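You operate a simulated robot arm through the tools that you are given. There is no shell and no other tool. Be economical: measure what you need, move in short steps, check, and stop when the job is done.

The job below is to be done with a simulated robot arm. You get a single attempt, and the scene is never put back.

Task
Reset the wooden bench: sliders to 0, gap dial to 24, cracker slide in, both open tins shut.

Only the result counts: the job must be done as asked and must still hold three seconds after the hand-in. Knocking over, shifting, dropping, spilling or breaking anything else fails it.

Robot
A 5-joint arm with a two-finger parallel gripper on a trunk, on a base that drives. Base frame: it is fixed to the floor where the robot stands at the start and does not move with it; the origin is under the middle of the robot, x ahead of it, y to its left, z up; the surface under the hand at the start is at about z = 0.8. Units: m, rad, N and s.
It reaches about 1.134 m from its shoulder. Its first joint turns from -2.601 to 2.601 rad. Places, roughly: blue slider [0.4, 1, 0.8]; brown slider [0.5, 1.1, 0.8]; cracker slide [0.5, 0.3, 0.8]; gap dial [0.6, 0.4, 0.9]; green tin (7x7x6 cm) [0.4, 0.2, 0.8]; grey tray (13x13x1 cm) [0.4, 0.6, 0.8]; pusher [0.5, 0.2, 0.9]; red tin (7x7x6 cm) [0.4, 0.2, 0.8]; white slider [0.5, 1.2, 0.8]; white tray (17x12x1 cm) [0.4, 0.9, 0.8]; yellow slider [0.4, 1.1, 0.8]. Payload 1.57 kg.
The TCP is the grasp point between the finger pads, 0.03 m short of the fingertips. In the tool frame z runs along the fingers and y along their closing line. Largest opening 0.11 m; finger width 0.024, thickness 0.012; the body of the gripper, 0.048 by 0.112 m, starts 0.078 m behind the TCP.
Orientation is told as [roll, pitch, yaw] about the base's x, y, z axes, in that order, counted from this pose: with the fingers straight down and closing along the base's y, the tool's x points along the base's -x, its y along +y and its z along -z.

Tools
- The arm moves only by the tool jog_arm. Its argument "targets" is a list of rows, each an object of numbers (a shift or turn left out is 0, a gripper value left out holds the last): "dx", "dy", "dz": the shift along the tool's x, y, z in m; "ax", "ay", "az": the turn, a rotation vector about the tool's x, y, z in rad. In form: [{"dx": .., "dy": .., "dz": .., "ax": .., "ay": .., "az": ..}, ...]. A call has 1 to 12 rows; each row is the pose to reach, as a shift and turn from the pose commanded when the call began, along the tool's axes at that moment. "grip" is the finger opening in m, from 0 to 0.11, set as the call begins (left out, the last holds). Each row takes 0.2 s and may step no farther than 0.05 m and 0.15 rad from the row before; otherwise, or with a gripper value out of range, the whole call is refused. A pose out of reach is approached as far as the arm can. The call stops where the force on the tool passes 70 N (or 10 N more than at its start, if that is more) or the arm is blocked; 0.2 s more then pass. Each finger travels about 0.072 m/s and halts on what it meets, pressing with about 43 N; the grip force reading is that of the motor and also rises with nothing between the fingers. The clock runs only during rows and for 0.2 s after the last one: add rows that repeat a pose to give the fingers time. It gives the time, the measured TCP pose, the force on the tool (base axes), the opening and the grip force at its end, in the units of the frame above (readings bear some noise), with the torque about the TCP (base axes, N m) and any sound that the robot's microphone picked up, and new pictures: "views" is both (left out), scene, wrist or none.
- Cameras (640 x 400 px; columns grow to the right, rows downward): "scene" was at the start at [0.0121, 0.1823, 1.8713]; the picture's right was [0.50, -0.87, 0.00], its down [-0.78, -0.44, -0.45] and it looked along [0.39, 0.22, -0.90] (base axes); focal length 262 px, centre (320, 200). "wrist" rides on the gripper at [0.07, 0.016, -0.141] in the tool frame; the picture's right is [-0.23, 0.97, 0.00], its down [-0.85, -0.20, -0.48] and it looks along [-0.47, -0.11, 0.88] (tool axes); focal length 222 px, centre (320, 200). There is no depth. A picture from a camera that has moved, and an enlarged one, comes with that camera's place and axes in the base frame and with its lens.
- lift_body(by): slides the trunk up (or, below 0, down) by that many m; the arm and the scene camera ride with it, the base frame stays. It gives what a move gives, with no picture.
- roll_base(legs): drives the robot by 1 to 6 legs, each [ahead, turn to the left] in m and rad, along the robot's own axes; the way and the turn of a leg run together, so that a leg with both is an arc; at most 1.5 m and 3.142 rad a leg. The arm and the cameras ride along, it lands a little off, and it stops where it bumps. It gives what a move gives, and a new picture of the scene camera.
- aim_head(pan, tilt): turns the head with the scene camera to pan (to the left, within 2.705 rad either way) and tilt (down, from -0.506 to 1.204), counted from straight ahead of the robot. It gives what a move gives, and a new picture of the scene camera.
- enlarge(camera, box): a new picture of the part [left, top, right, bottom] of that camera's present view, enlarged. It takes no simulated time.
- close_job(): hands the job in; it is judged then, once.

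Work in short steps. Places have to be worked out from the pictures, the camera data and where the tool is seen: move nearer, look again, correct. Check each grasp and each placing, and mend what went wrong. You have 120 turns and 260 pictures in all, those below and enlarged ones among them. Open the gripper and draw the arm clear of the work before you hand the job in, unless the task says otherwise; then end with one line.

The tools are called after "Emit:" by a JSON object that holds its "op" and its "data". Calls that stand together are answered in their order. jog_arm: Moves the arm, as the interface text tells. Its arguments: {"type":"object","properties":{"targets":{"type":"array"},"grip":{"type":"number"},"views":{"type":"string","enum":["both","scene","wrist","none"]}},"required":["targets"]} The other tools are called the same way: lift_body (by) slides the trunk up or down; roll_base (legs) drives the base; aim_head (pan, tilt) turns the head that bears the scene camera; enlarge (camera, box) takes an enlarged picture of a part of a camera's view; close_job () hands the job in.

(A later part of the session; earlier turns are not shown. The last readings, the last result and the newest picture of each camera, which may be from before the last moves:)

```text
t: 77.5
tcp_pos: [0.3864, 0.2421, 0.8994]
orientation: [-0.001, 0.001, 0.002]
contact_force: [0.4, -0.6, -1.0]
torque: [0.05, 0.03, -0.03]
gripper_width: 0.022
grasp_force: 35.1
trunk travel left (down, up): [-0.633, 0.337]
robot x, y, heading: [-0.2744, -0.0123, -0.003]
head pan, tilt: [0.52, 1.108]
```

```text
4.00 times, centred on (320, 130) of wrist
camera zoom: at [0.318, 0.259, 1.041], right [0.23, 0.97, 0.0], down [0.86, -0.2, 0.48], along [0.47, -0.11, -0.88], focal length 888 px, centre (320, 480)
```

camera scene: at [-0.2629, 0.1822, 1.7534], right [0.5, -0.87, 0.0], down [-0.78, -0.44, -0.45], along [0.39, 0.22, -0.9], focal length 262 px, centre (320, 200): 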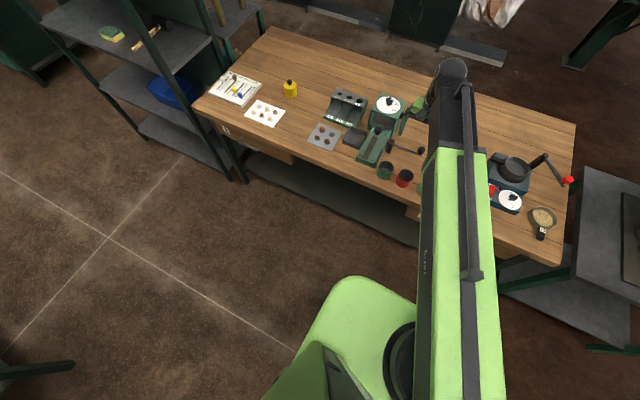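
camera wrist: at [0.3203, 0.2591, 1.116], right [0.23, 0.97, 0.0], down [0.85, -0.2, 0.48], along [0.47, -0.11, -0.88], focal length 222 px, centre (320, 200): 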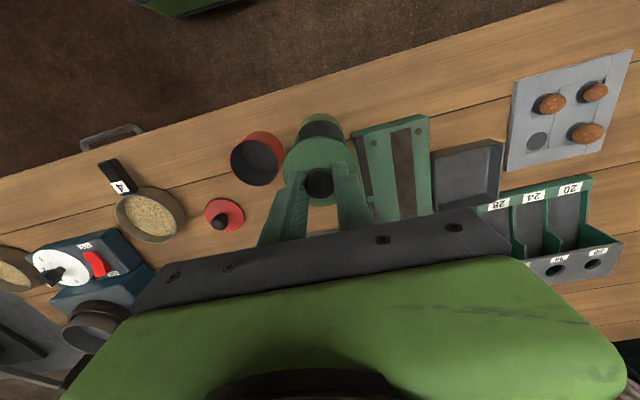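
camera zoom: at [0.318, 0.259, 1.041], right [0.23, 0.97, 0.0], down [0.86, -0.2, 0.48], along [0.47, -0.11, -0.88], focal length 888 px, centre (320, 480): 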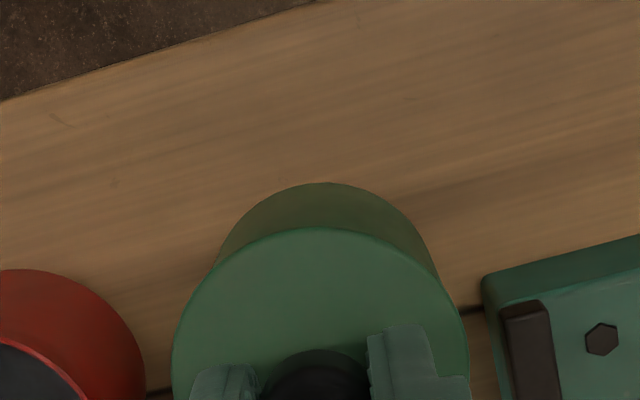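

No contact yet; keep lowering in 2–3 mm steps.

Emit:
{"op": "lift_body", "data": {"by": -0.003}}

Emit:
{"op": "lift_body", "data": {"by": -0.002}}

Emit:
{"op": "lift_body", "data": {"by": -0.002}}

Emit:
{"op": "lift_body", "data": {"by": -0.002}}

```text
t: 78.1
tcp_pos: [0.3865, 0.2435, 0.8963]
orientation: [0.0, -0.001, 0.002]
contact_force: [0.1, -0.2, 0.6]
torque: [0.02, 0.04, 0.01]
gripper_width: 0.0224
grasp_force: 35.3
trunk travel left (down, up): [-0.63, 0.34]
robot x, y, heading: [-0.2755, -0.0156, 0.007]
head pan, tilt: [0.52, 1.108]
```

```text
t: 78.6
tcp_pos: [0.3858, 0.2428, 0.8966]
orientation: [0.0, -0.001, 0.003]
contact_force: [1.8, 2.6, 29.0]
torque: [0.05, 0.52, -0.02]
gripper_width: 0.0223
grasp_force: 35.0
trunk travel left (down, up): [-0.628, 0.342]
robot x, y, heading: [-0.2766, -0.0196, -0.006]
head pan, tilt: [0.52, 1.108]
```

```text
t: 79.1
tcp_pos: [0.385, 0.2417, 0.8948]
orientation: [0.0, -0.002, 0.001]
contact_force: [1.6, 2.2, 29.5]
torque: [0.06, 0.62, -0.01]
gripper_width: 0.0219
grasp_force: 34.8
trunk travel left (down, up): [-0.626, 0.344]
robot x, y, heading: [-0.2727, -0.0171, -0.002]
head pan, tilt: [0.52, 1.108]
```

```text
t: 79.6
tcp_pos: [0.3869, 0.2425, 0.8911]
orientation: [-0.002, -0.001, 0.002]
contact_force: [-1.0, 0.3, 0.3]
torque: [0.02, 0.03, 0.02]
gripper_width: 0.0222
grasp_force: 35.1
trunk travel left (down, up): [-0.624, 0.346]
robot x, y, heading: [-0.2744, -0.0156, -0.001]
head pan, tilt: [0.52, 1.108]
```

Contact of 29 N, then it dropped away – the lid plug probably popped in. Check visually and probe another 2 mm.

Emit:
{"op": "lift_body", "data": {"by": -0.002}}

Emit:
{"op": "enlarge", "data": {"camera": "wrist", "box": [240, 80, 400, 230]}}

```text
t: 80.1
tcp_pos: [0.3859, 0.2421, 0.8888]
orientation: [0.0, -0.002, 0.001]
contact_force: [0.4, 0.2, 7.0]
torque: [0.04, -0.17, -0.01]
gripper_width: 0.022
grasp_force: 35.0
trunk travel left (down, up): [-0.622, 0.348]
robot x, y, heading: [-0.2711, -0.0174, -0.002]
head pan, tilt: [0.52, 1.108]
```

```text
2.67 times, centred on (320, 155) of wrist
camera zoom: at [0.3177, 0.2589, 1.0303], right [0.23, 0.97, 0.0], down [0.85, -0.2, 0.48], along [0.47, -0.11, -0.88], focal length 592 px, centre (320, 320)
```

zoom: 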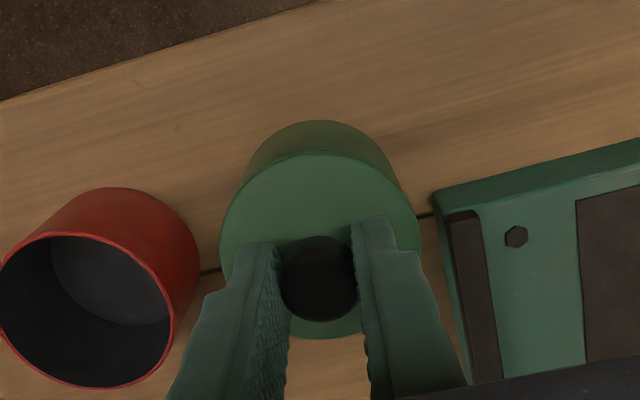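

Press down a little further to seat it.

Emit:
{"op": "lift_body", "data": {"by": -0.002}}

Emit:
{"op": "lift_body", "data": {"by": -0.002}}

```text
t: 80.7
tcp_pos: [0.3866, 0.2426, 0.8879]
orientation: [0.001, -0.003, -0.002]
contact_force: [6.3, 2.0, 24.7]
torque: [0.06, -0.8, -0.06]
gripper_width: 0.0222
grasp_force: 35.2
trunk travel left (down, up): [-0.62, 0.35]
robot x, y, heading: [-0.2764, -0.0175, 0.001]
head pan, tilt: [0.52, 1.108]
```

```text
t: 81.2
tcp_pos: [0.3845, 0.2421, 0.8861]
orientation: [0.0, -0.004, 0.002]
contact_force: [9.3, 4.2, 44.0]
torque: [0.13, -0.13, 0.0]
gripper_width: 0.0221
grasp_force: 34.9
trunk travel left (down, up): [-0.618, 0.352]
robot x, y, heading: [-0.277, -0.0182, -0.001]
head pan, tilt: [0.52, 1.108]
```

44 N: bottomed. Relieve 2 mm, open and rise to inspect.

Emit:
{"op": "lift_body", "data": {"by": 0.002}}

Emit:
{"op": "jog_arm", "data": {"grip": 0.05, "targets": [{"dx": 0}, {"dx": 0}, {"dx": 0}], "views": "none"}}

Emit:
{"op": "lift_body", "data": {"by": 0.1}}

Emit:
{"op": "enlarge", "data": {"camera": "wrist", "box": [220, 60, 400, 220]}}

Emit:
{"op": "enlarge", "data": {"camera": "scene", "box": [330, 120, 450, 220]}}

```text
t: 81.7
tcp_pos: [0.3867, 0.2428, 0.8859]
orientation: [-0.001, -0.001, 0.003]
contact_force: [-2.8, -0.7, 7.6]
torque: [0.09, 0.04, 0.01]
gripper_width: 0.0219
grasp_force: 35.4
trunk travel left (down, up): [-0.62, 0.35]
robot x, y, heading: [-0.276, -0.0185, 0.001]
head pan, tilt: [0.52, 1.108]
```

```text
t: 82.5
tcp_pos: [0.3867, 0.2424, 0.887]
orientation: [0.0, 0.0, 0.002]
contact_force: [-1.0, -1.0, 3.1]
torque: [0.0, 0.05, 0.05]
gripper_width: 0.0483
grasp_force: 0.0
trunk travel left (down, up): [-0.62, 0.35]
robot x, y, heading: [-0.2746, -0.0166, -0.0]
head pan, tilt: [0.52, 1.108]
```

```text
t: 83.8
tcp_pos: [0.3863, 0.2426, 0.9848]
orientation: [-0.001, -0.002, 0.0]
contact_force: [-0.5, 0.0, 0.1]
torque: [0.01, 0.0, 0.0]
gripper_width: 0.05
grasp_force: 0.1
trunk travel left (down, up): [-0.72, 0.25]
robot x, y, heading: [-0.2765, -0.0213, 0.0]
head pan, tilt: [0.52, 1.108]
heard: snap
```

```text
2.50 times, centred on (310, 140) of wrist
camera zoom: at [0.318, 0.2591, 1.128], right [0.23, 0.97, 0.0], down [0.86, -0.2, 0.48], along [0.47, -0.11, -0.88], focal length 555 px, centre (345, 350)
```

zoom: 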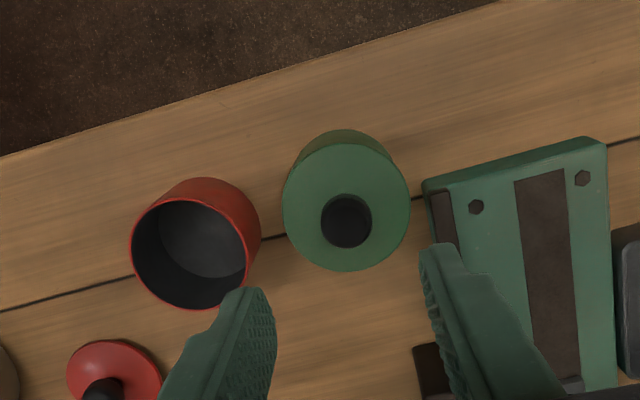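

```text
4.00 times, centred on (390, 170) of scene
camera zoom: at [-0.2628, 0.1826, 1.6813], right [0.5, -0.87, 0.0], down [-0.78, -0.44, -0.45], along [0.39, 0.22, -0.9], focal length 1049 px, centre (40, 320)
```

zoom: 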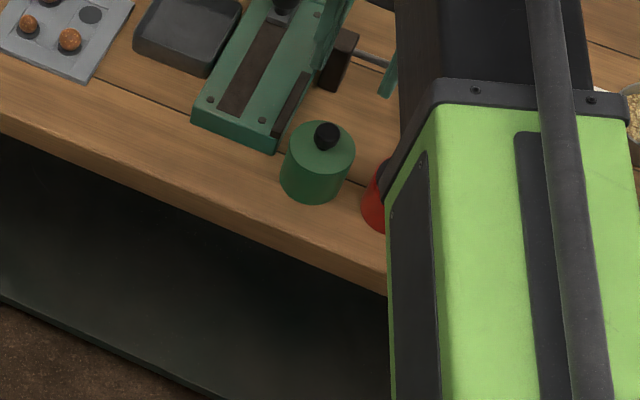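

Green tin is shut (a snap was heard). Move above the red lid.

Emit:
{"op": "jog_arm", "data": {"grip": 0.06, "targets": [{"dx": -0.018, "dy": -0.035}, {"dx": -0.036, "dy": -0.07}, {"dx": -0.054, "dy": -0.105}, {"dx": -0.07, "dy": -0.14}, {"dx": -0.088, "dy": -0.178}, {"dx": -0.088, "dy": -0.178}], "views": "wrist"}}

Emit:
{"op": "enlarge", "data": {"camera": "wrist", "box": [220, 60, 400, 220]}}

```text
t: 85.2
tcp_pos: [0.4722, 0.063, 0.986]
orientation: [0.001, -0.001, 0.002]
contact_force: [-0.3, 0.8, -0.4]
torque: [0.03, 0.01, 0.02]
gripper_width: 0.0601
grasp_force: 0.0
trunk travel left (down, up): [-0.72, 0.25]
robot x, y, heading: [-0.2775, -0.0183, -0.006]
head pan, tilt: [0.52, 1.108]
camera wrist: at [0.4034, 0.0798, 1.1281], right [0.23, 0.97, 0.0], down [0.86, -0.2, 0.48], along [0.47, -0.11, -0.88], focal length 222 px, centre (320, 200)
```

wrist: 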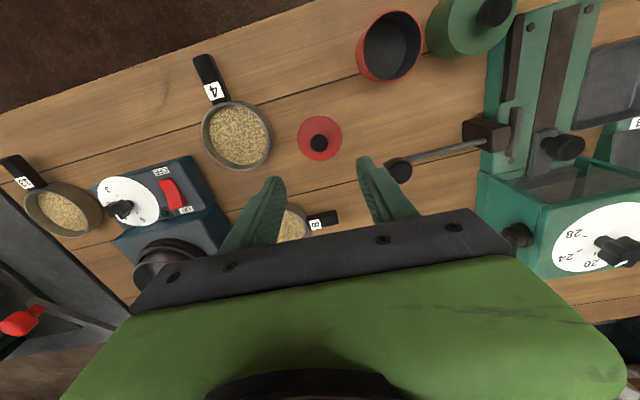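

```text
2.50 times, centred on (310, 140) of wrist
camera zoom: at [0.4034, 0.0798, 1.1281], right [0.23, 0.97, 0.0], down [0.86, -0.2, 0.48], along [0.47, -0.11, -0.88], focal length 555 px, centre (345, 350)
```

zoom: 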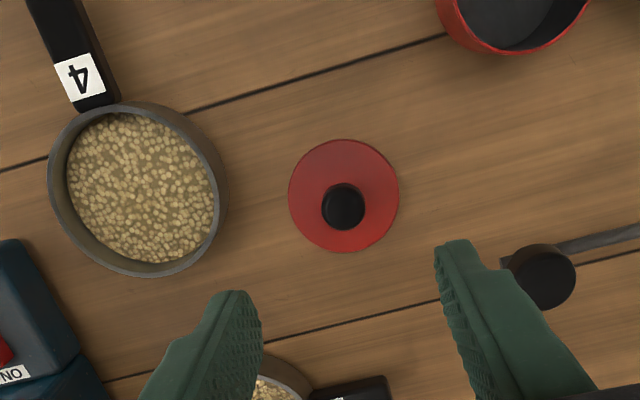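

Red lid knob at (0.4757, 0.0622). Adjust, lower, grip, test-lift.

Emit:
{"op": "jog_arm", "data": {"targets": [{"dx": -0.003, "dy": -0.0013}], "views": "none"}}

Emit:
{"op": "lift_body", "data": {"by": -0.142}}

Emit:
{"op": "jog_arm", "data": {"grip": 0, "targets": [{"dx": 0}, {"dx": 0}, {"dx": 0}, {"dx": 0}], "views": "none"}}

Emit:
{"op": "lift_body", "data": {"by": 0.04}}

Emit:
{"op": "enlarge", "data": {"camera": "wrist", "box": [220, 80, 420, 230]}}

```text
t: 85.6
tcp_pos: [0.4758, 0.064, 0.9855]
orientation: [-0.001, 0.0, 0.002]
contact_force: [-0.9, 0.2, -0.2]
torque: [-0.03, -0.02, 0.01]
gripper_width: 0.06
grasp_force: 0.0
trunk travel left (down, up): [-0.72, 0.25]
robot x, y, heading: [-0.2778, -0.0224, -0.0]
head pan, tilt: [0.52, 1.108]
```

```text
t: 87.3
tcp_pos: [0.4773, 0.0637, 0.8461]
orientation: [0.001, 0.001, 0.002]
contact_force: [0.0, 1.2, 0.2]
torque: [0.02, -0.01, 0.0]
gripper_width: 0.0599
grasp_force: 0.1
trunk travel left (down, up): [-0.578, 0.392]
robot x, y, heading: [-0.2715, -0.0147, 0.002]
head pan, tilt: [0.52, 1.108]
```

```text
t: 88.3
tcp_pos: [0.4766, 0.0633, 0.8458]
orientation: [0.001, 0.0, 0.003]
contact_force: [-0.5, 0.9, 0.9]
torque: [0.02, -0.03, -0.03]
gripper_width: 0.0224
grasp_force: 35.7
trunk travel left (down, up): [-0.578, 0.392]
robot x, y, heading: [-0.2738, -0.0189, -0.003]
head pan, tilt: [0.52, 1.108]
```

```text
t: 89.1
tcp_pos: [0.4758, 0.0635, 0.8846]
orientation: [0.0, 0.0, 0.003]
contact_force: [0.4, 0.7, 0.1]
torque: [0.01, 0.03, -0.01]
gripper_width: 0.0222
grasp_force: 34.6
trunk travel left (down, up): [-0.618, 0.352]
robot x, y, heading: [-0.2739, -0.0198, -0.007]
head pan, tilt: [0.52, 1.108]
```

```text
2.67 times, centred on (320, 155) of wrist
camera zoom: at [0.4074, 0.0796, 1.026], right [0.23, 0.97, 0.0], down [0.86, -0.2, 0.48], along [0.47, -0.11, -0.88], focal length 592 px, centre (320, 320)
```

zoom: 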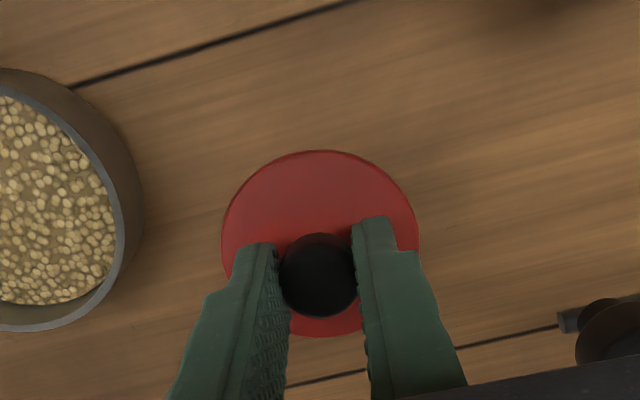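

Red lid held. Raise and carry over the red tin at (0.3905, 0.161).

Emit:
{"op": "lift_body", "data": {"by": 0.09}}

Emit:
{"op": "jog_arm", "data": {"targets": [{"dx": 0.03, "dy": 0.03}, {"dx": 0.06, "dy": 0.06}, {"dx": 0.08, "dy": 0.09}, {"dx": 0.0864, "dy": 0.0974}, {"dx": 0.0864, "dy": 0.0974}], "views": "wrist"}}

Emit:
{"op": "enlarge", "data": {"camera": "wrist", "box": [220, 80, 420, 230]}}

```text
t: 90.4
tcp_pos: [0.4768, 0.0638, 0.9739]
orientation: [0.0, -0.002, 0.003]
contact_force: [-0.3, -0.7, -0.1]
torque: [-0.01, -0.03, -0.01]
gripper_width: 0.0224
grasp_force: 35.4
trunk travel left (down, up): [-0.708, 0.262]
robot x, y, heading: [-0.2766, -0.0199, 0.004]
head pan, tilt: [0.52, 1.108]
```

```text
t: 91.6
tcp_pos: [0.3871, 0.1615, 0.975]
orientation: [-0.001, 0.0, 0.0]
contact_force: [0.3, -0.7, -0.2]
torque: [0.01, -0.01, -0.03]
gripper_width: 0.0222
grasp_force: 35.1
trunk travel left (down, up): [-0.708, 0.262]
robot x, y, heading: [-0.2732, -0.0166, -0.003]
head pan, tilt: [0.52, 1.108]
camera wrist: at [0.3189, 0.1776, 1.116], right [0.23, 0.97, 0.0], down [0.86, -0.2, 0.48], along [0.47, -0.11, -0.88], focal length 222 px, centre (320, 200)
```

wrist: 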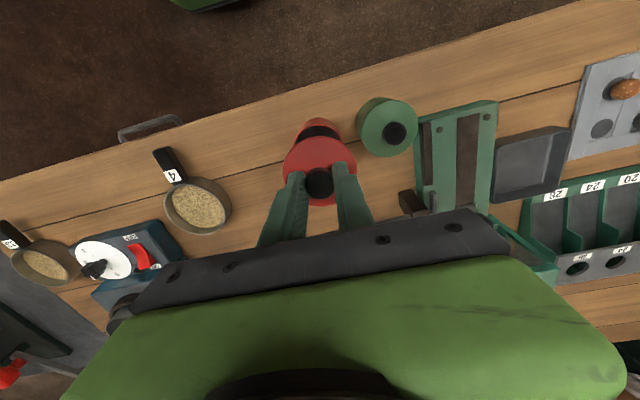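

```text
2.67 times, centred on (320, 155) of wrist
camera zoom: at [0.3189, 0.1776, 1.116], right [0.23, 0.97, 0.0], down [0.86, -0.2, 0.48], along [0.47, -0.11, -0.88], focal length 592 px, centre (320, 320)
```

zoom: 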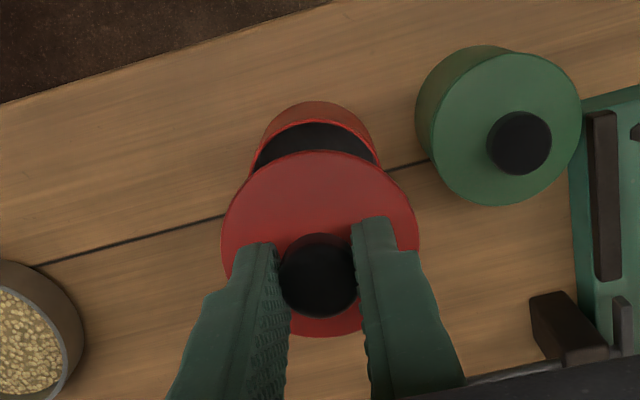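

Zoom in to refine tin vs lid alignment.

Emit:
{"op": "enlarge", "data": {"camera": "wrist", "box": [280, 105, 360, 165]}}

```text
6.67 times, centred on (320, 135) of wrist
camera zoom: at [0.3189, 0.1776, 1.116], right [0.23, 0.97, 0.0], down [0.86, -0.2, 0.48], along [0.47, -0.11, -0.88], focal length 1481 px, centre (320, 633)
```

zoom: 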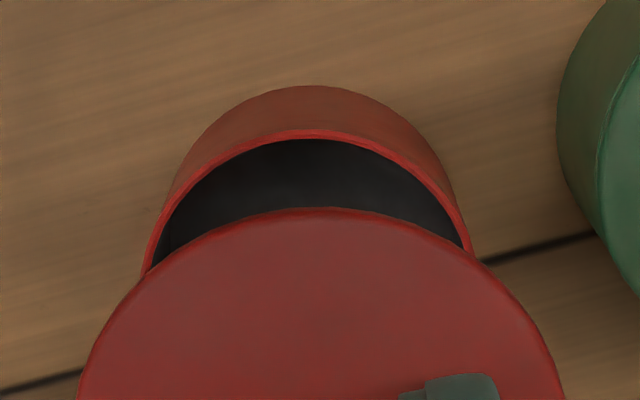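

Same-image fit: lid centre (0.388, 0.1613), tin centre (0.3914, 0.1588). Shift +3 mm x, −2.3 mm y and lower partly to check.

Emit:
{"op": "jog_arm", "data": {"targets": [{"dx": -0.003, "dy": -0.0023}], "views": "none"}}

Emit:
{"op": "lift_body", "data": {"by": -0.06}}

Emit:
{"op": "enlarge", "data": {"camera": "wrist", "box": [270, 95, 370, 170]}}

```text
t: 92.0
tcp_pos: [0.3915, 0.1581, 0.9737]
orientation: [0.001, 0.0, 0.002]
contact_force: [0.0, -0.3, -0.8]
torque: [-0.01, -0.01, 0.0]
gripper_width: 0.0223
grasp_force: 35.1
trunk travel left (down, up): [-0.708, 0.262]
robot x, y, heading: [-0.2745, -0.0192, -0.004]
head pan, tilt: [0.52, 1.108]
```

```text
t: 93.0
tcp_pos: [0.3918, 0.1587, 0.9142]
orientation: [0.0, 0.0, 0.001]
contact_force: [-0.8, -0.4, -0.7]
torque: [0.01, -0.02, -0.01]
gripper_width: 0.0222
grasp_force: 35.0
trunk travel left (down, up): [-0.648, 0.322]
robot x, y, heading: [-0.2756, -0.0167, 0.003]
head pan, tilt: [0.52, 1.108]
```

```text
5.33 times, centred on (320, 132) of wrist
camera zoom: at [0.3221, 0.1751, 1.056], right [0.23, 0.97, 0.0], down [0.86, -0.2, 0.48], along [0.47, -0.11, -0.88], focal length 1185 px, centre (320, 560)
```

zoom: 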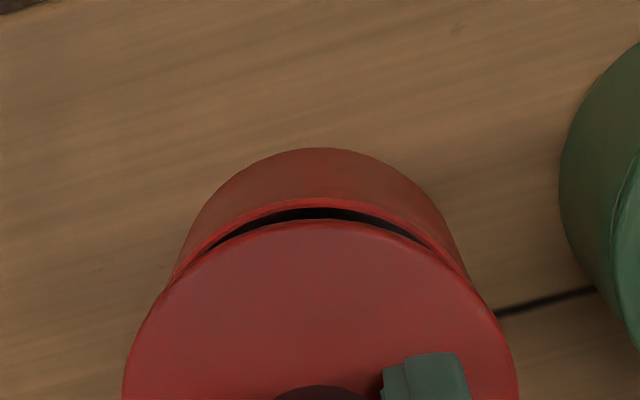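

Good alignment. Lower to contact in steps.

Emit:
{"op": "lift_body", "data": {"by": -0.015}}

Emit:
{"op": "lift_body", "data": {"by": -0.003}}

Emit:
{"op": "lift_body", "data": {"by": -0.003}}

Emit:
{"op": "lift_body", "data": {"by": -0.003}}

Emit:
{"op": "lift_body", "data": {"by": -0.002}}

```text
t: 93.6
tcp_pos: [0.3907, 0.158, 0.9002]
orientation: [0.0, -0.001, 0.002]
contact_force: [0.6, 1.1, -0.6]
torque: [0.0, 0.02, -0.03]
gripper_width: 0.0221
grasp_force: 35.1
trunk travel left (down, up): [-0.633, 0.337]
robot x, y, heading: [-0.272, -0.0166, -0.003]
head pan, tilt: [0.52, 1.108]
```

```text
t: 94.1
tcp_pos: [0.3903, 0.1589, 0.8969]
orientation: [-0.001, 0.0, 0.003]
contact_force: [1.0, 0.3, -0.1]
torque: [-0.01, -0.02, -0.01]
gripper_width: 0.0223
grasp_force: 35.2
trunk travel left (down, up): [-0.63, 0.34]
robot x, y, heading: [-0.2763, -0.0208, -0.005]
head pan, tilt: [0.52, 1.108]
```

```text
t: 94.7
tcp_pos: [0.3914, 0.159, 0.8948]
orientation: [0.0, 0.001, 0.001]
contact_force: [-0.3, -0.7, -0.4]
torque: [-0.02, 0.01, 0.0]
gripper_width: 0.0223
grasp_force: 35.5
trunk travel left (down, up): [-0.627, 0.343]
robot x, y, heading: [-0.2727, -0.0194, -0.007]
head pan, tilt: [0.52, 1.108]
```

```text
t: 95.2
tcp_pos: [0.3909, 0.16, 0.8908]
orientation: [0.0, 0.0, 0.002]
contact_force: [-0.1, -0.3, -1.1]
torque: [-0.01, 0.0, 0.01]
gripper_width: 0.0223
grasp_force: 35.4
trunk travel left (down, up): [-0.624, 0.346]
robot x, y, heading: [-0.273, -0.02, -0.007]
head pan, tilt: [0.52, 1.108]
```

```text
t: 95.7
tcp_pos: [0.3908, 0.1587, 0.8892]
orientation: [0.0, -0.004, 0.002]
contact_force: [7.7, 1.5, 26.4]
torque: [0.03, -0.14, -0.05]
gripper_width: 0.0221
grasp_force: 35.1
trunk travel left (down, up): [-0.622, 0.348]
robot x, y, heading: [-0.2762, -0.0174, 0.0]
head pan, tilt: [0.52, 1.108]
```

Slid on cleanly; press a bit more to snap.

Emit:
{"op": "lift_body", "data": {"by": -0.002}}

Emit:
{"op": "lift_body", "data": {"by": -0.002}}

```text
t: 96.2
tcp_pos: [0.3906, 0.1587, 0.8882]
orientation: [-0.001, -0.004, 0.002]
contact_force: [10.7, 3.8, 37.9]
torque: [0.07, -0.24, -0.04]
gripper_width: 0.0222
grasp_force: 35.3
trunk travel left (down, up): [-0.62, 0.35]
robot x, y, heading: [-0.2777, -0.0227, 0.001]
head pan, tilt: [0.52, 1.108]
```

```text
t: 96.7
tcp_pos: [0.3897, 0.158, 0.8863]
orientation: [0.001, -0.003, 0.001]
contact_force: [10.6, 4.8, 47.4]
torque: [0.16, -0.17, 0.01]
gripper_width: 0.0225
grasp_force: 35.1
trunk travel left (down, up): [-0.618, 0.352]
robot x, y, heading: [-0.2746, -0.0187, -0.004]
head pan, tilt: [0.52, 1.108]
```

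Relieve, open, and rise as with the green.

Emit:
{"op": "lift_body", "data": {"by": 0.002}}

Emit:
{"op": "jog_arm", "data": {"grip": 0.05, "targets": [{"dx": 0}, {"dx": 0}, {"dx": 0}], "views": "none"}}

Emit:
{"op": "lift_body", "data": {"by": 0.1}}

Emit:
{"op": "enlarge", "data": {"camera": "wrist", "box": [240, 60, 420, 220]}}

```text
t: 97.3
tcp_pos: [0.3899, 0.1595, 0.8857]
orientation: [0.0, 0.001, 0.002]
contact_force: [-1.3, 1.0, 8.2]
torque: [0.03, 0.08, 0.01]
gripper_width: 0.0222
grasp_force: 34.9
trunk travel left (down, up): [-0.62, 0.35]
robot x, y, heading: [-0.2735, -0.0184, -0.004]
head pan, tilt: [0.52, 1.108]
```

```text
t: 98.1
tcp_pos: [0.3906, 0.1596, 0.8873]
orientation: [0.001, 0.001, 0.001]
contact_force: [-0.7, -1.3, 3.6]
torque: [-0.03, 0.06, -0.02]
gripper_width: 0.0489
grasp_force: 0.0
trunk travel left (down, up): [-0.62, 0.35]
robot x, y, heading: [-0.2773, -0.0206, -0.001]
head pan, tilt: [0.52, 1.108]
```

```text
t: 99.4
tcp_pos: [0.3905, 0.1593, 0.9863]
orientation: [0.001, 0.0, 0.002]
contact_force: [0.9, 0.0, 0.0]
torque: [0.0, 0.01, -0.01]
gripper_width: 0.0502
grasp_force: 0.0
trunk travel left (down, up): [-0.72, 0.25]
robot x, y, heading: [-0.2759, -0.0185, 0.002]
head pan, tilt: [0.52, 1.108]
heard: snap
```

```text
2.50 times, centred on (330, 140) of wrist
camera zoom: at [0.3222, 0.1752, 1.128], right [0.23, 0.97, 0.0], down [0.86, -0.2, 0.48], along [0.47, -0.11, -0.88], focal length 555 px, centre (295, 350)
```

zoom: 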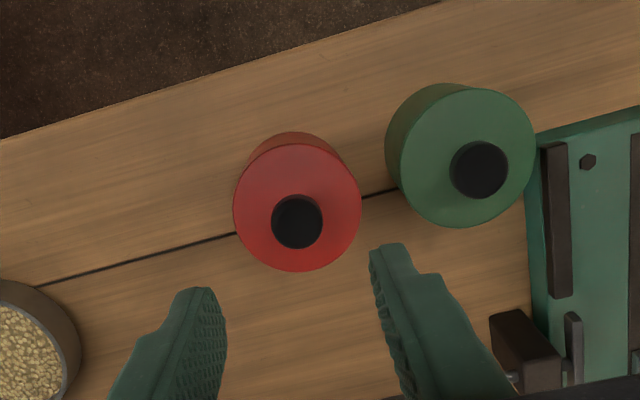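

Both tins are shut. Next the sliders: retract and raise the arm, then reposition by turning right, backing up toward +y, and turning back (keeps the arm away from the left shelf).

Emit:
{"op": "lift_body", "data": {"by": 0.22}}

Emit:
{"op": "jog_arm", "data": {"targets": [{"dx": 0.04}, {"dx": 0.08}, {"dx": 0.1}], "views": "none"}}

Emit:
{"op": "aim_head", "data": {"pan": 0.9, "tilt": 0.75}}

```text
t: 101.7
tcp_pos: [0.3916, 0.1597, 1.2061]
orientation: [0.0, 0.001, 0.002]
contact_force: [0.1, 0.6, 0.2]
torque: [0.0, 0.01, -0.02]
gripper_width: 0.0499
grasp_force: 0.1
trunk travel left (down, up): [-0.94, 0.03]
robot x, y, heading: [-0.2725, -0.0212, -0.001]
head pan, tilt: [0.52, 1.108]
```

```text
t: 102.5
tcp_pos: [0.2905, 0.1591, 1.2064]
orientation: [0.0, 0.002, 0.002]
contact_force: [0.2, 0.7, -0.4]
torque: [-0.02, -0.03, -0.02]
gripper_width: 0.0501
grasp_force: 0.0
trunk travel left (down, up): [-0.94, 0.03]
robot x, y, heading: [-0.2724, -0.0162, -0.002]
head pan, tilt: [0.52, 1.108]
```

```text
t: 103.4
tcp_pos: [0.2904, 0.1587, 1.207]
orientation: [-0.001, 0.0, 0.004]
contact_force: [-0.2, 0.0, -0.3]
torque: [0.01, -0.02, -0.01]
gripper_width: 0.0501
grasp_force: 0.1
trunk travel left (down, up): [-0.94, 0.03]
robot x, y, heading: [-0.2717, -0.0174, 0.003]
head pan, tilt: [0.901, 0.75]
camera scene: at [-0.2656, 0.2163, 1.9276], right [0.78, -0.62, 0.0], down [-0.43, -0.53, -0.73], along [0.46, 0.57, -0.68], focal length 262 px, centre (320, 200)
```

scene: 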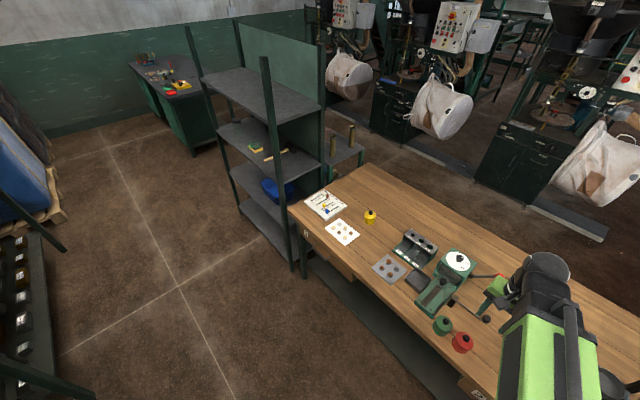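

Left shelf confirmed near y≈1.4; free floor otherwise. Execute the reposition.

Emit:
{"op": "roll_base", "data": {"legs": [[0, -1.846], [-0.64, 0]]}}

Emit:
{"op": "roll_base", "data": {"legs": [[0, 1.846]]}}

```text
t: 111.3
tcp_pos: [-0.0856, -0.0141, 1.2067]
orientation: [0.0, -0.002, -1.851]
contact_force: [-0.6, -0.2, 0.1]
torque: [-0.03, -0.02, -0.02]
gripper_width: 0.0503
grasp_force: 0.0
trunk travel left (down, up): [-0.94, 0.03]
robot x, y, heading: [-0.1162, 0.5806, -1.867]
head pan, tilt: [0.901, 0.75]
camera scene: at [0.1093, 0.5093, 1.9278], right [-0.82, -0.57, 0.0], down [-0.39, 0.56, -0.73], along [0.42, -0.6, -0.68], focal length 262 px, centre (320, 200)
```

scene: 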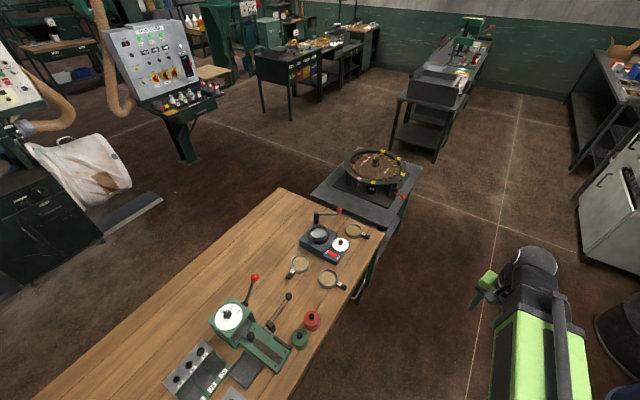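

```text
t: 116.3
tcp_pos: [0.4396, 0.8002, 1.2056]
orientation: [-0.003, 0.0, 0.042]
contact_force: [1.0, 0.3, -0.1]
torque: [-0.05, 0.03, -0.06]
gripper_width: 0.0502
grasp_force: 0.1
trunk travel left (down, up): [-0.94, 0.03]
robot x, y, heading: [-0.1185, 0.6366, 0.015]
head pan, tilt: [0.901, 0.75]
camera scene: at [-0.1129, 0.8754, 1.9272], right [0.79, -0.61, 0.0], down [-0.41, -0.54, -0.73], along [0.44, 0.58, -0.68], focal length 262 px, centre (320, 200)
```

scene: 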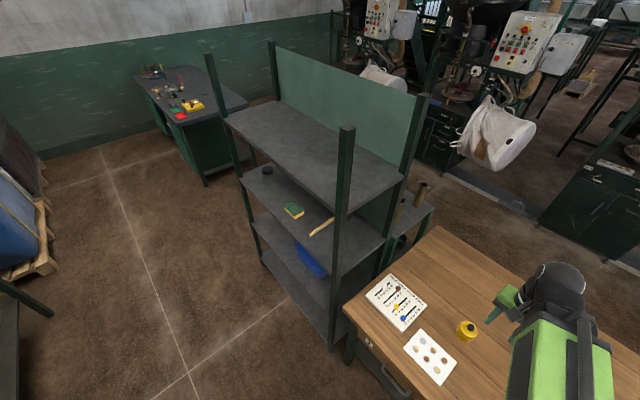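

Robot now at (-0.12, 0.64). Aim head at the board and bring the hand near it, still high.

Emit:
{"op": "jog_arm", "data": {"targets": [{"dy": 0.045}, {"dy": 0.09}, {"dy": 0.135}, {"dy": 0.18}, {"dy": 0.22, "dx": 0.01}, {"dy": 0.25, "dx": 0.02}], "views": "none"}}

Emit:
{"op": "lift_body", "data": {"by": -0.15}}

Emit:
{"op": "aim_head", "data": {"pan": 0.8, "tilt": 1.0}}

Emit:
{"op": "enlarge", "data": {"camera": "wrist", "box": [100, 0, 540, 240]}}

```text
t: 117.7
tcp_pos: [0.4081, 1.0487, 1.2059]
orientation: [0.0, 0.001, 0.042]
contact_force: [0.2, 0.9, 0.2]
torque: [0.0, -0.02, 0.02]
gripper_width: 0.05
grasp_force: 0.0
trunk travel left (down, up): [-0.94, 0.03]
robot x, y, heading: [-0.1174, 0.6359, 0.016]
head pan, tilt: [0.901, 0.75]
```

```text
t: 119.4
tcp_pos: [0.4082, 1.0487, 1.056]
orientation: [0.001, 0.0, 0.044]
contact_force: [0.1, -0.4, -0.9]
torque: [0.0, 0.04, 0.0]
gripper_width: 0.0498
grasp_force: 0.1
trunk travel left (down, up): [-0.79, 0.18]
robot x, y, heading: [-0.1186, 0.6359, 0.018]
head pan, tilt: [0.901, 0.75]
```

```text
t: 120.2
tcp_pos: [0.4079, 1.0491, 1.0563]
orientation: [0.0, -0.001, 0.043]
contact_force: [0.4, -0.7, -0.5]
torque: [0.03, 0.04, 0.01]
gripper_width: 0.0501
grasp_force: 0.0
trunk travel left (down, up): [-0.79, 0.18]
robot x, y, heading: [-0.1194, 0.6375, 0.017]
head pan, tilt: [0.799, 1.0]
camera scene: at [-0.117, 0.8566, 1.7586], right [0.73, -0.68, 0.0], down [-0.58, -0.61, -0.54], along [0.37, 0.39, -0.84], focal length 262 px, centre (320, 200)
```

scene: 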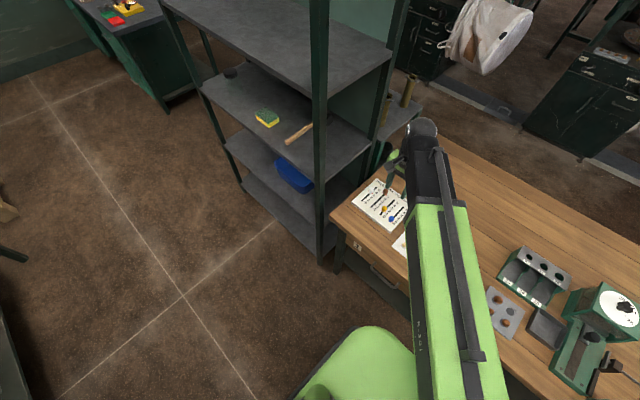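

```text
1.45 times, centred on (320, 120) of wrist
camera zoom: at [0.3387, 1.0618, 1.198], right [0.19, 0.98, 0.0], down [0.86, -0.16, 0.48], along [0.47, -0.09, -0.88], focal length 323 px, centre (320, 316)
```

zoom: 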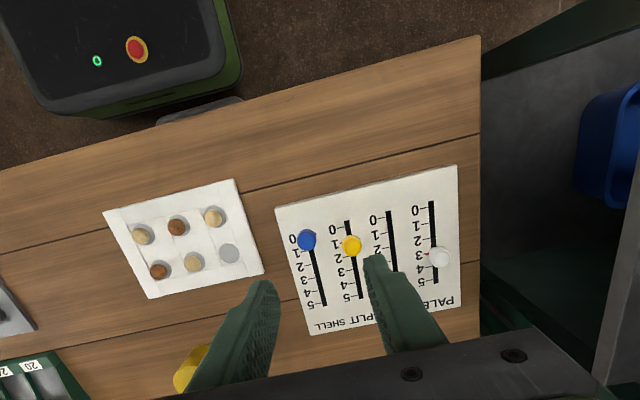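

Zoom on the board.

Emit:
{"op": "enlarge", "data": {"camera": "wrist", "box": [285, 108, 425, 228]}}

```text
3.33 times, centred on (355, 168) of wrist
camera zoom: at [0.3387, 1.0618, 1.198], right [0.19, 0.98, 0.0], down [0.86, -0.16, 0.48], along [0.47, -0.09, -0.88], focal length 740 px, centre (203, 307)
```

zoom: 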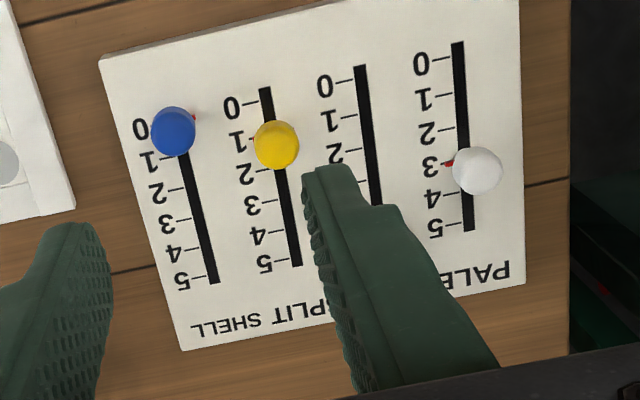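

Lower and open the gripper for a closer look at pointers and ticks.

Emit:
{"op": "jog_arm", "data": {"grip": 0.11, "targets": [{"dx": 0.0, "dy": 0.04}, {"dx": 0.0, "dy": 0.04}, {"dx": 0.0, "dy": 0.04}], "views": "none"}}

Emit:
{"op": "lift_body", "data": {"by": -0.06}}

Emit:
{"op": "enlarge", "data": {"camera": "wrist", "box": [220, 90, 300, 170]}}

Emit:
{"op": "enlarge", "data": {"camera": "wrist", "box": [250, 80, 430, 220]}}

```text
t: 121.0
tcp_pos: [0.4061, 1.0891, 1.0574]
orientation: [0.0, -0.001, 0.042]
contact_force: [0.1, -0.7, 0.7]
torque: [-0.02, -0.01, 0.05]
gripper_width: 0.1101
grasp_force: 0.1
trunk travel left (down, up): [-0.79, 0.18]
robot x, y, heading: [-0.1198, 0.6352, 0.016]
head pan, tilt: [0.799, 1.0]
```

```text
t: 122.0
tcp_pos: [0.4067, 1.0882, 0.9962]
orientation: [0.0, 0.0, 0.041]
contact_force: [0.1, 0.1, 0.2]
torque: [-0.03, 0.02, 0.0]
gripper_width: 0.1099
grasp_force: 0.1
trunk travel left (down, up): [-0.73, 0.24]
robot x, y, heading: [-0.1185, 0.636, 0.015]
head pan, tilt: [0.799, 1.0]
```

```text
5.00 times, centred on (260, 130) of wrist
camera zoom: at [0.3374, 1.1015, 1.1381], right [0.19, 0.98, 0.0], down [0.86, -0.16, 0.48], along [0.47, -0.09, -0.88], focal length 1111 px, centre (620, 550)
```

zoom: 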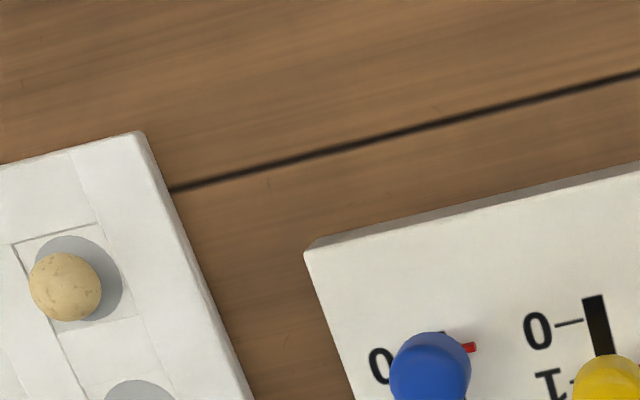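

```text
2.86 times, centred on (340, 150) of wrist
camera zoom: at [0.3374, 1.1015, 1.1381], right [0.19, 0.98, 0.0], down [0.86, -0.16, 0.48], along [0.47, -0.09, -0.88], focal length 635 px, centre (263, 343)
```

zoom: 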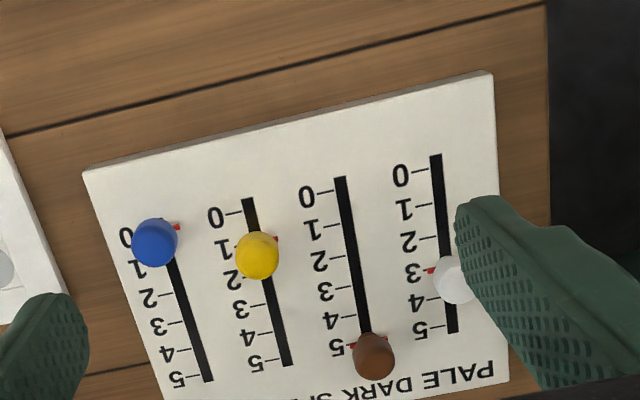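

Readings: blue already at 0; yellow 1, brown 5, white 3 (tick pitch ≈18 mm along −x). I'll grasp each knob and drag along tool x. First above white at ≈(0.479, 1.173).

Emit:
{"op": "jog_arm", "data": {"grip": 0.044, "targets": [{"dx": -0.025, "dy": 0.027}, {"dx": -0.05, "dy": 0.054}, {"dx": -0.0758, "dy": 0.0815}, {"dx": -0.0758, "dy": 0.0815}], "views": "none"}}

Emit:
{"op": "lift_body", "data": {"by": -0.07}}

Emit:
{"op": "enlarge", "data": {"camera": "wrist", "box": [220, 60, 420, 220]}}

```text
t: 123.0
tcp_pos: [0.4796, 1.1736, 0.9968]
orientation: [-0.001, 0.001, 0.042]
contact_force: [0.6, 0.1, -0.3]
torque: [0.03, 0.02, 0.02]
gripper_width: 0.0442
grasp_force: 0.1
trunk travel left (down, up): [-0.73, 0.24]
robot x, y, heading: [-0.1186, 0.6363, 0.023]
head pan, tilt: [0.799, 1.0]
```

```text
t: 124.1
tcp_pos: [0.48, 1.1734, 0.9258]
orientation: [-0.001, 0.0, 0.042]
contact_force: [-1.3, 0.1, 0.8]
torque: [0.01, -0.02, 0.0]
gripper_width: 0.0443
grasp_force: 0.1
trunk travel left (down, up): [-0.66, 0.31]
robot x, y, heading: [-0.1189, 0.6393, 0.018]
head pan, tilt: [0.799, 1.0]
```

```text
2.50 times, centred on (320, 140) of wrist
camera zoom: at [0.4103, 1.1867, 1.0681], right [0.19, 0.98, 0.0], down [0.86, -0.16, 0.48], along [0.47, -0.09, -0.88], focal length 555 px, centre (320, 350)
```

zoom: 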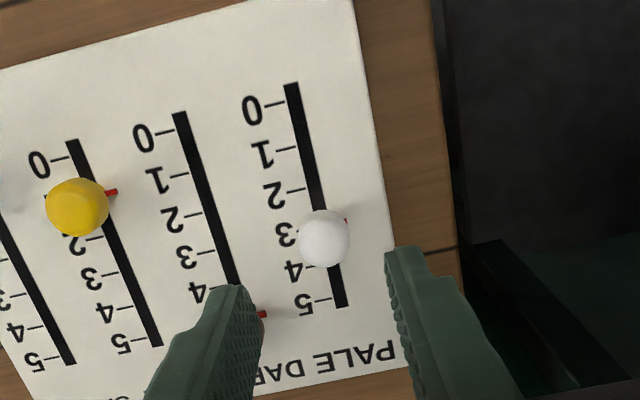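

Aligned (y +1.5 mm). Lower and grip white.

Emit:
{"op": "jog_arm", "data": {"targets": [{"dy": 0.0015}], "views": "none"}}

Emit:
{"op": "lift_body", "data": {"by": -0.066}}

Emit:
{"op": "jog_arm", "data": {"grip": 0, "targets": [{"dx": 0}, {"dx": 0}, {"dx": 0}], "views": "none"}}

Emit:
{"op": "enlarge", "data": {"camera": "wrist", "box": [220, 60, 420, 220]}}

```text
t: 124.5
tcp_pos: [0.4786, 1.1759, 0.9273]
orientation: [0.001, 0.001, 0.043]
contact_force: [0.9, 0.3, 0.1]
torque: [0.03, 0.02, 0.02]
gripper_width: 0.0438
grasp_force: 0.1
trunk travel left (down, up): [-0.66, 0.31]
robot x, y, heading: [-0.117, 0.6385, 0.015]
head pan, tilt: [0.799, 1.0]
```

```text
t: 125.5
tcp_pos: [0.4785, 1.1749, 0.8609]
orientation: [0.0, 0.0, 0.044]
contact_force: [0.3, -0.3, 0.1]
torque: [0.01, 0.01, -0.02]
gripper_width: 0.044
grasp_force: 0.0
trunk travel left (down, up): [-0.594, 0.376]
robot x, y, heading: [-0.1217, 0.6392, 0.014]
head pan, tilt: [0.799, 1.0]
```

```text
t: 126.3
tcp_pos: [0.4803, 1.1746, 0.8598]
orientation: [0.0, 0.0, 0.044]
contact_force: [0.0, 0.1, 0.8]
torque: [0.01, 0.02, 0.03]
gripper_width: 0.0214
grasp_force: 34.9
trunk travel left (down, up): [-0.594, 0.376]
robot x, y, heading: [-0.1192, 0.6404, 0.014]
head pan, tilt: [0.799, 1.0]
```

```text
2.50 times, centred on (320, 140) of wrist
camera zoom: at [0.4098, 1.1883, 1.002], right [0.19, 0.98, 0.0], down [0.86, -0.16, 0.48], along [0.47, -0.09, -0.88], focal length 555 px, centre (320, 350)
```

zoom: 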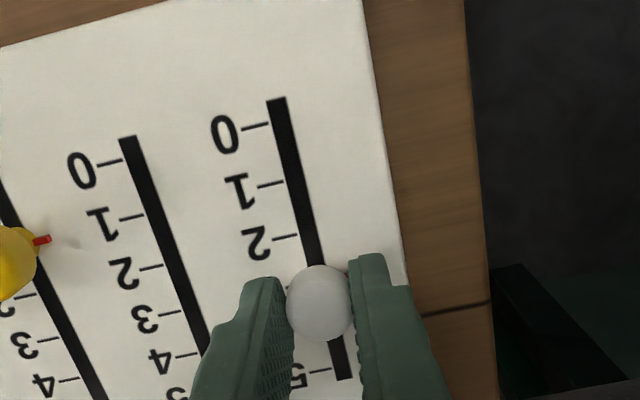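

Gripped. Drag −x by 54 mm (3 units).

Emit:
{"op": "jog_arm", "data": {"targets": [{"dx": 0.01}, {"dx": 0.02}, {"dx": 0.03}, {"dx": 0.04}, {"dx": 0.05}, {"dx": 0.053}, {"dx": 0.053}], "views": "wrist"}}

Emit:
{"op": "enlarge", "data": {"camera": "wrist", "box": [260, 90, 380, 190]}}

```text
t: 127.9
tcp_pos: [0.4268, 1.1733, 0.8606]
orientation: [-0.002, 0.0, 0.042]
contact_force: [-0.8, 1.5, 0.6]
torque: [0.04, -0.18, 0.0]
gripper_width: 0.0212
grasp_force: 34.7
trunk travel left (down, up): [-0.594, 0.376]
robot x, y, heading: [-0.1195, 0.6404, 0.02]
head pan, tilt: [0.799, 1.0]
camera wrist: at [0.3569, 1.1862, 1.002], right [0.19, 0.98, 0.0], down [0.86, -0.16, 0.48], along [0.47, -0.09, -0.88], focal length 222 px, centre (320, 200)
```

wrist: 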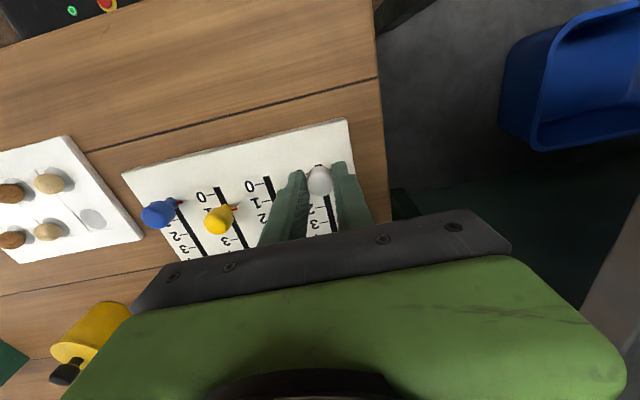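

```text
4.00 times, centred on (320, 140) of wrist
camera zoom: at [0.3569, 1.1862, 1.002], right [0.19, 0.98, 0.0], down [0.86, -0.16, 0.48], along [0.47, -0.09, -0.88], focal length 888 px, centre (320, 440)
```

zoom: 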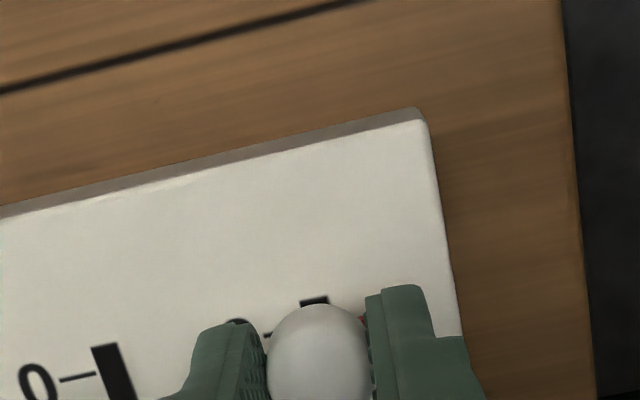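

Moved without resistance. Open, rise, and read the pointer.

Emit:
{"op": "jog_arm", "data": {"grip": 0.044, "targets": [{"dx": 0}, {"dx": 0}, {"dx": 0}], "views": "none"}}

Emit:
{"op": "lift_body", "data": {"by": 0.066}}

Emit:
{"op": "enlarge", "data": {"camera": "wrist", "box": [280, 90, 380, 170]}}

```text
t: 128.7
tcp_pos: [0.4259, 1.1727, 0.8602]
orientation: [0.0, 0.0, 0.042]
contact_force: [0.2, 0.8, 0.0]
torque: [0.01, -0.01, -0.04]
gripper_width: 0.0443
grasp_force: 0.0
trunk travel left (down, up): [-0.594, 0.376]
robot x, y, heading: [-0.1154, 0.6368, 0.016]
head pan, tilt: [0.799, 1.0]
```

```text
t: 129.8
tcp_pos: [0.4267, 1.1727, 0.9271]
orientation: [0.0, 0.0, 0.04]
contact_force: [-0.3, 0.2, 0.2]
torque: [-0.02, 0.0, 0.02]
gripper_width: 0.044
grasp_force: 0.1
trunk travel left (down, up): [-0.66, 0.31]
robot x, y, heading: [-0.1212, 0.6405, 0.015]
head pan, tilt: [0.799, 1.0]
```

```text
5.00 times, centred on (330, 130) of wrist
camera zoom: at [0.3571, 1.1863, 1.0679], right [0.19, 0.98, 0.0], down [0.86, -0.16, 0.48], along [0.47, -0.09, -0.88], focal length 1111 px, centre (270, 550)
```

zoom: 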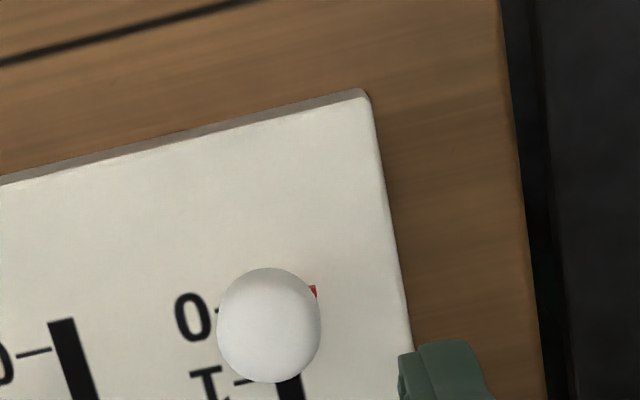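

White pointer lines up with the 0 tick. Next brown: move above ≈(0.517, 1.1265).

Emit:
{"op": "jog_arm", "data": {"targets": [{"dx": -0.03, "dy": -0.017}, {"dx": -0.06, "dy": -0.034}, {"dx": -0.0884, "dy": -0.05}, {"dx": -0.0884, "dy": -0.05}], "views": "wrist"}}

Emit:
{"op": "enlarge", "data": {"camera": "wrist", "box": [220, 60, 420, 220]}}

```text
t: 130.8
tcp_pos: [0.5166, 1.1249, 0.926]
orientation: [0.001, 0.001, 0.041]
contact_force: [0.9, -0.2, -0.3]
torque: [-0.02, 0.01, -0.01]
gripper_width: 0.0437
grasp_force: 0.1
trunk travel left (down, up): [-0.66, 0.31]
robot x, y, heading: [-0.1174, 0.6362, 0.019]
head pan, tilt: [0.799, 1.0]
camera wrist: at [0.4471, 1.1381, 1.068], right [0.19, 0.98, 0.0], down [0.86, -0.16, 0.48], along [0.47, -0.09, -0.88], focal length 222 px, centre (320, 200)
```

wrist: 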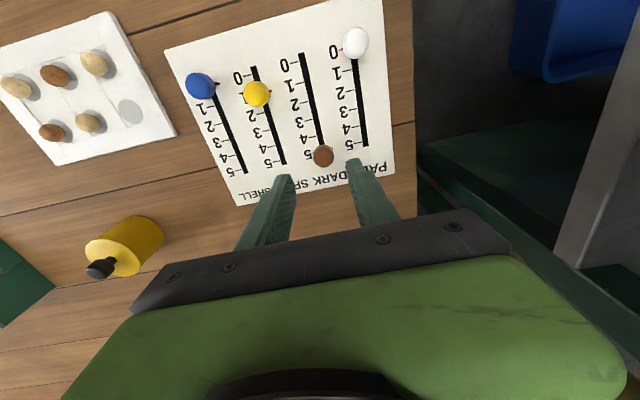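

```text
2.50 times, centred on (320, 140) of wrist
camera zoom: at [0.4471, 1.1381, 1.068], right [0.19, 0.98, 0.0], down [0.86, -0.16, 0.48], along [0.47, -0.09, -0.88], focal length 555 px, centre (320, 350)
```

zoom: 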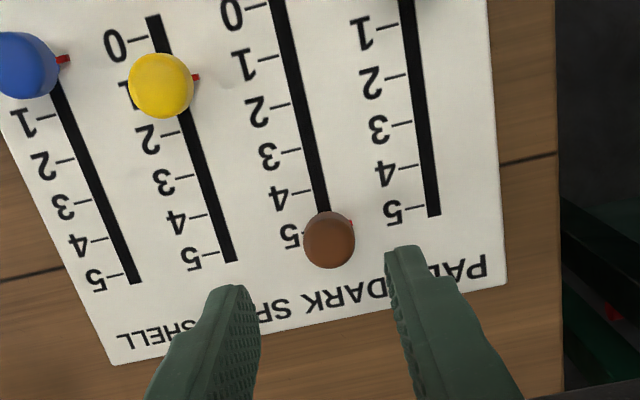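

Brown knob at (0.516, 1.128). Shift y +3.3 mm, lower, and grip.

Emit:
{"op": "jog_arm", "data": {"targets": [{"dy": 0.0033}], "views": "none"}}

Emit:
{"op": "lift_body", "data": {"by": -0.066}}

Emit:
{"op": "jog_arm", "data": {"grip": 0, "targets": [{"dx": 0}, {"dx": 0}, {"dx": 0}], "views": "none"}}

Emit:
{"op": "enlarge", "data": {"camera": "wrist", "box": [220, 60, 420, 220]}}

```text
t: 131.2
tcp_pos: [0.5171, 1.1294, 0.9269]
orientation: [0.0, -0.001, 0.043]
contact_force: [0.4, -0.1, 0.3]
torque: [-0.04, -0.02, 0.01]
gripper_width: 0.044
grasp_force: 0.1
trunk travel left (down, up): [-0.66, 0.31]
robot x, y, heading: [-0.1171, 0.6388, 0.025]
head pan, tilt: [0.799, 1.0]
```

```text
t: 132.2
tcp_pos: [0.5163, 1.1284, 0.8604]
orientation: [0.0, 0.0, 0.043]
contact_force: [0.6, -0.1, -0.8]
torque: [0.02, 0.01, 0.0]
gripper_width: 0.0439
grasp_force: 0.0
trunk travel left (down, up): [-0.594, 0.376]
robot x, y, heading: [-0.1153, 0.636, 0.021]
head pan, tilt: [0.799, 1.0]
```

```text
t: 133.0
tcp_pos: [0.5168, 1.1277, 0.8597]
orientation: [-0.002, -0.001, 0.043]
contact_force: [-0.6, -1.0, -0.3]
torque: [-0.01, 0.07, 0.0]
gripper_width: 0.0214
grasp_force: 34.4
trunk travel left (down, up): [-0.594, 0.376]
robot x, y, heading: [-0.1187, 0.6375, 0.018]
head pan, tilt: [0.799, 1.0]
```

```text
2.50 times, centred on (320, 140) of wrist
camera zoom: at [0.4474, 1.1418, 1.002], right [0.19, 0.98, 0.0], down [0.86, -0.16, 0.48], along [0.47, -0.09, -0.88], focal length 555 px, centre (320, 350)
```

zoom: 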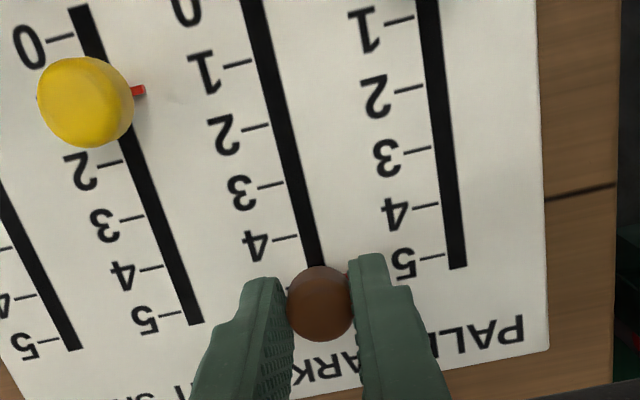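

Drag −x by 89 mm (5 units).

Emit:
{"op": "jog_arm", "data": {"targets": [{"dx": 0.012}, {"dx": 0.024}, {"dx": 0.036}, {"dx": 0.048}, {"dx": 0.06}, {"dx": 0.072}, {"dx": 0.082}, {"dx": 0.089}, {"dx": 0.089}], "views": "none"}}

Emit:
{"op": "enlarge", "data": {"camera": "wrist", "box": [220, 60, 420, 220]}}

```text
t: 135.0
tcp_pos: [0.4269, 1.1246, 0.8599]
orientation: [-0.002, 0.0, 0.04]
contact_force: [-0.4, -0.2, 0.0]
torque: [0.05, -0.24, -0.02]
gripper_width: 0.0217
grasp_force: 34.1
trunk travel left (down, up): [-0.594, 0.376]
robot x, y, heading: [-0.1184, 0.6389, 0.014]
head pan, tilt: [0.799, 1.0]
```

```text
2.50 times, centred on (320, 140) of wrist
camera zoom: at [0.3581, 1.1382, 1.002], right [0.19, 0.98, 0.0], down [0.86, -0.16, 0.48], along [0.47, -0.09, -0.88], focal length 555 px, centre (320, 350)
```

zoom: 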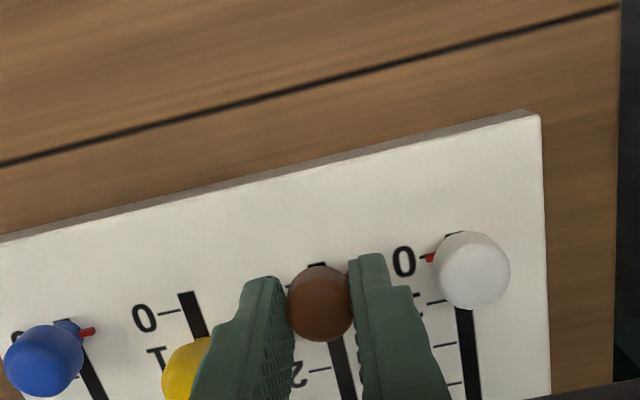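

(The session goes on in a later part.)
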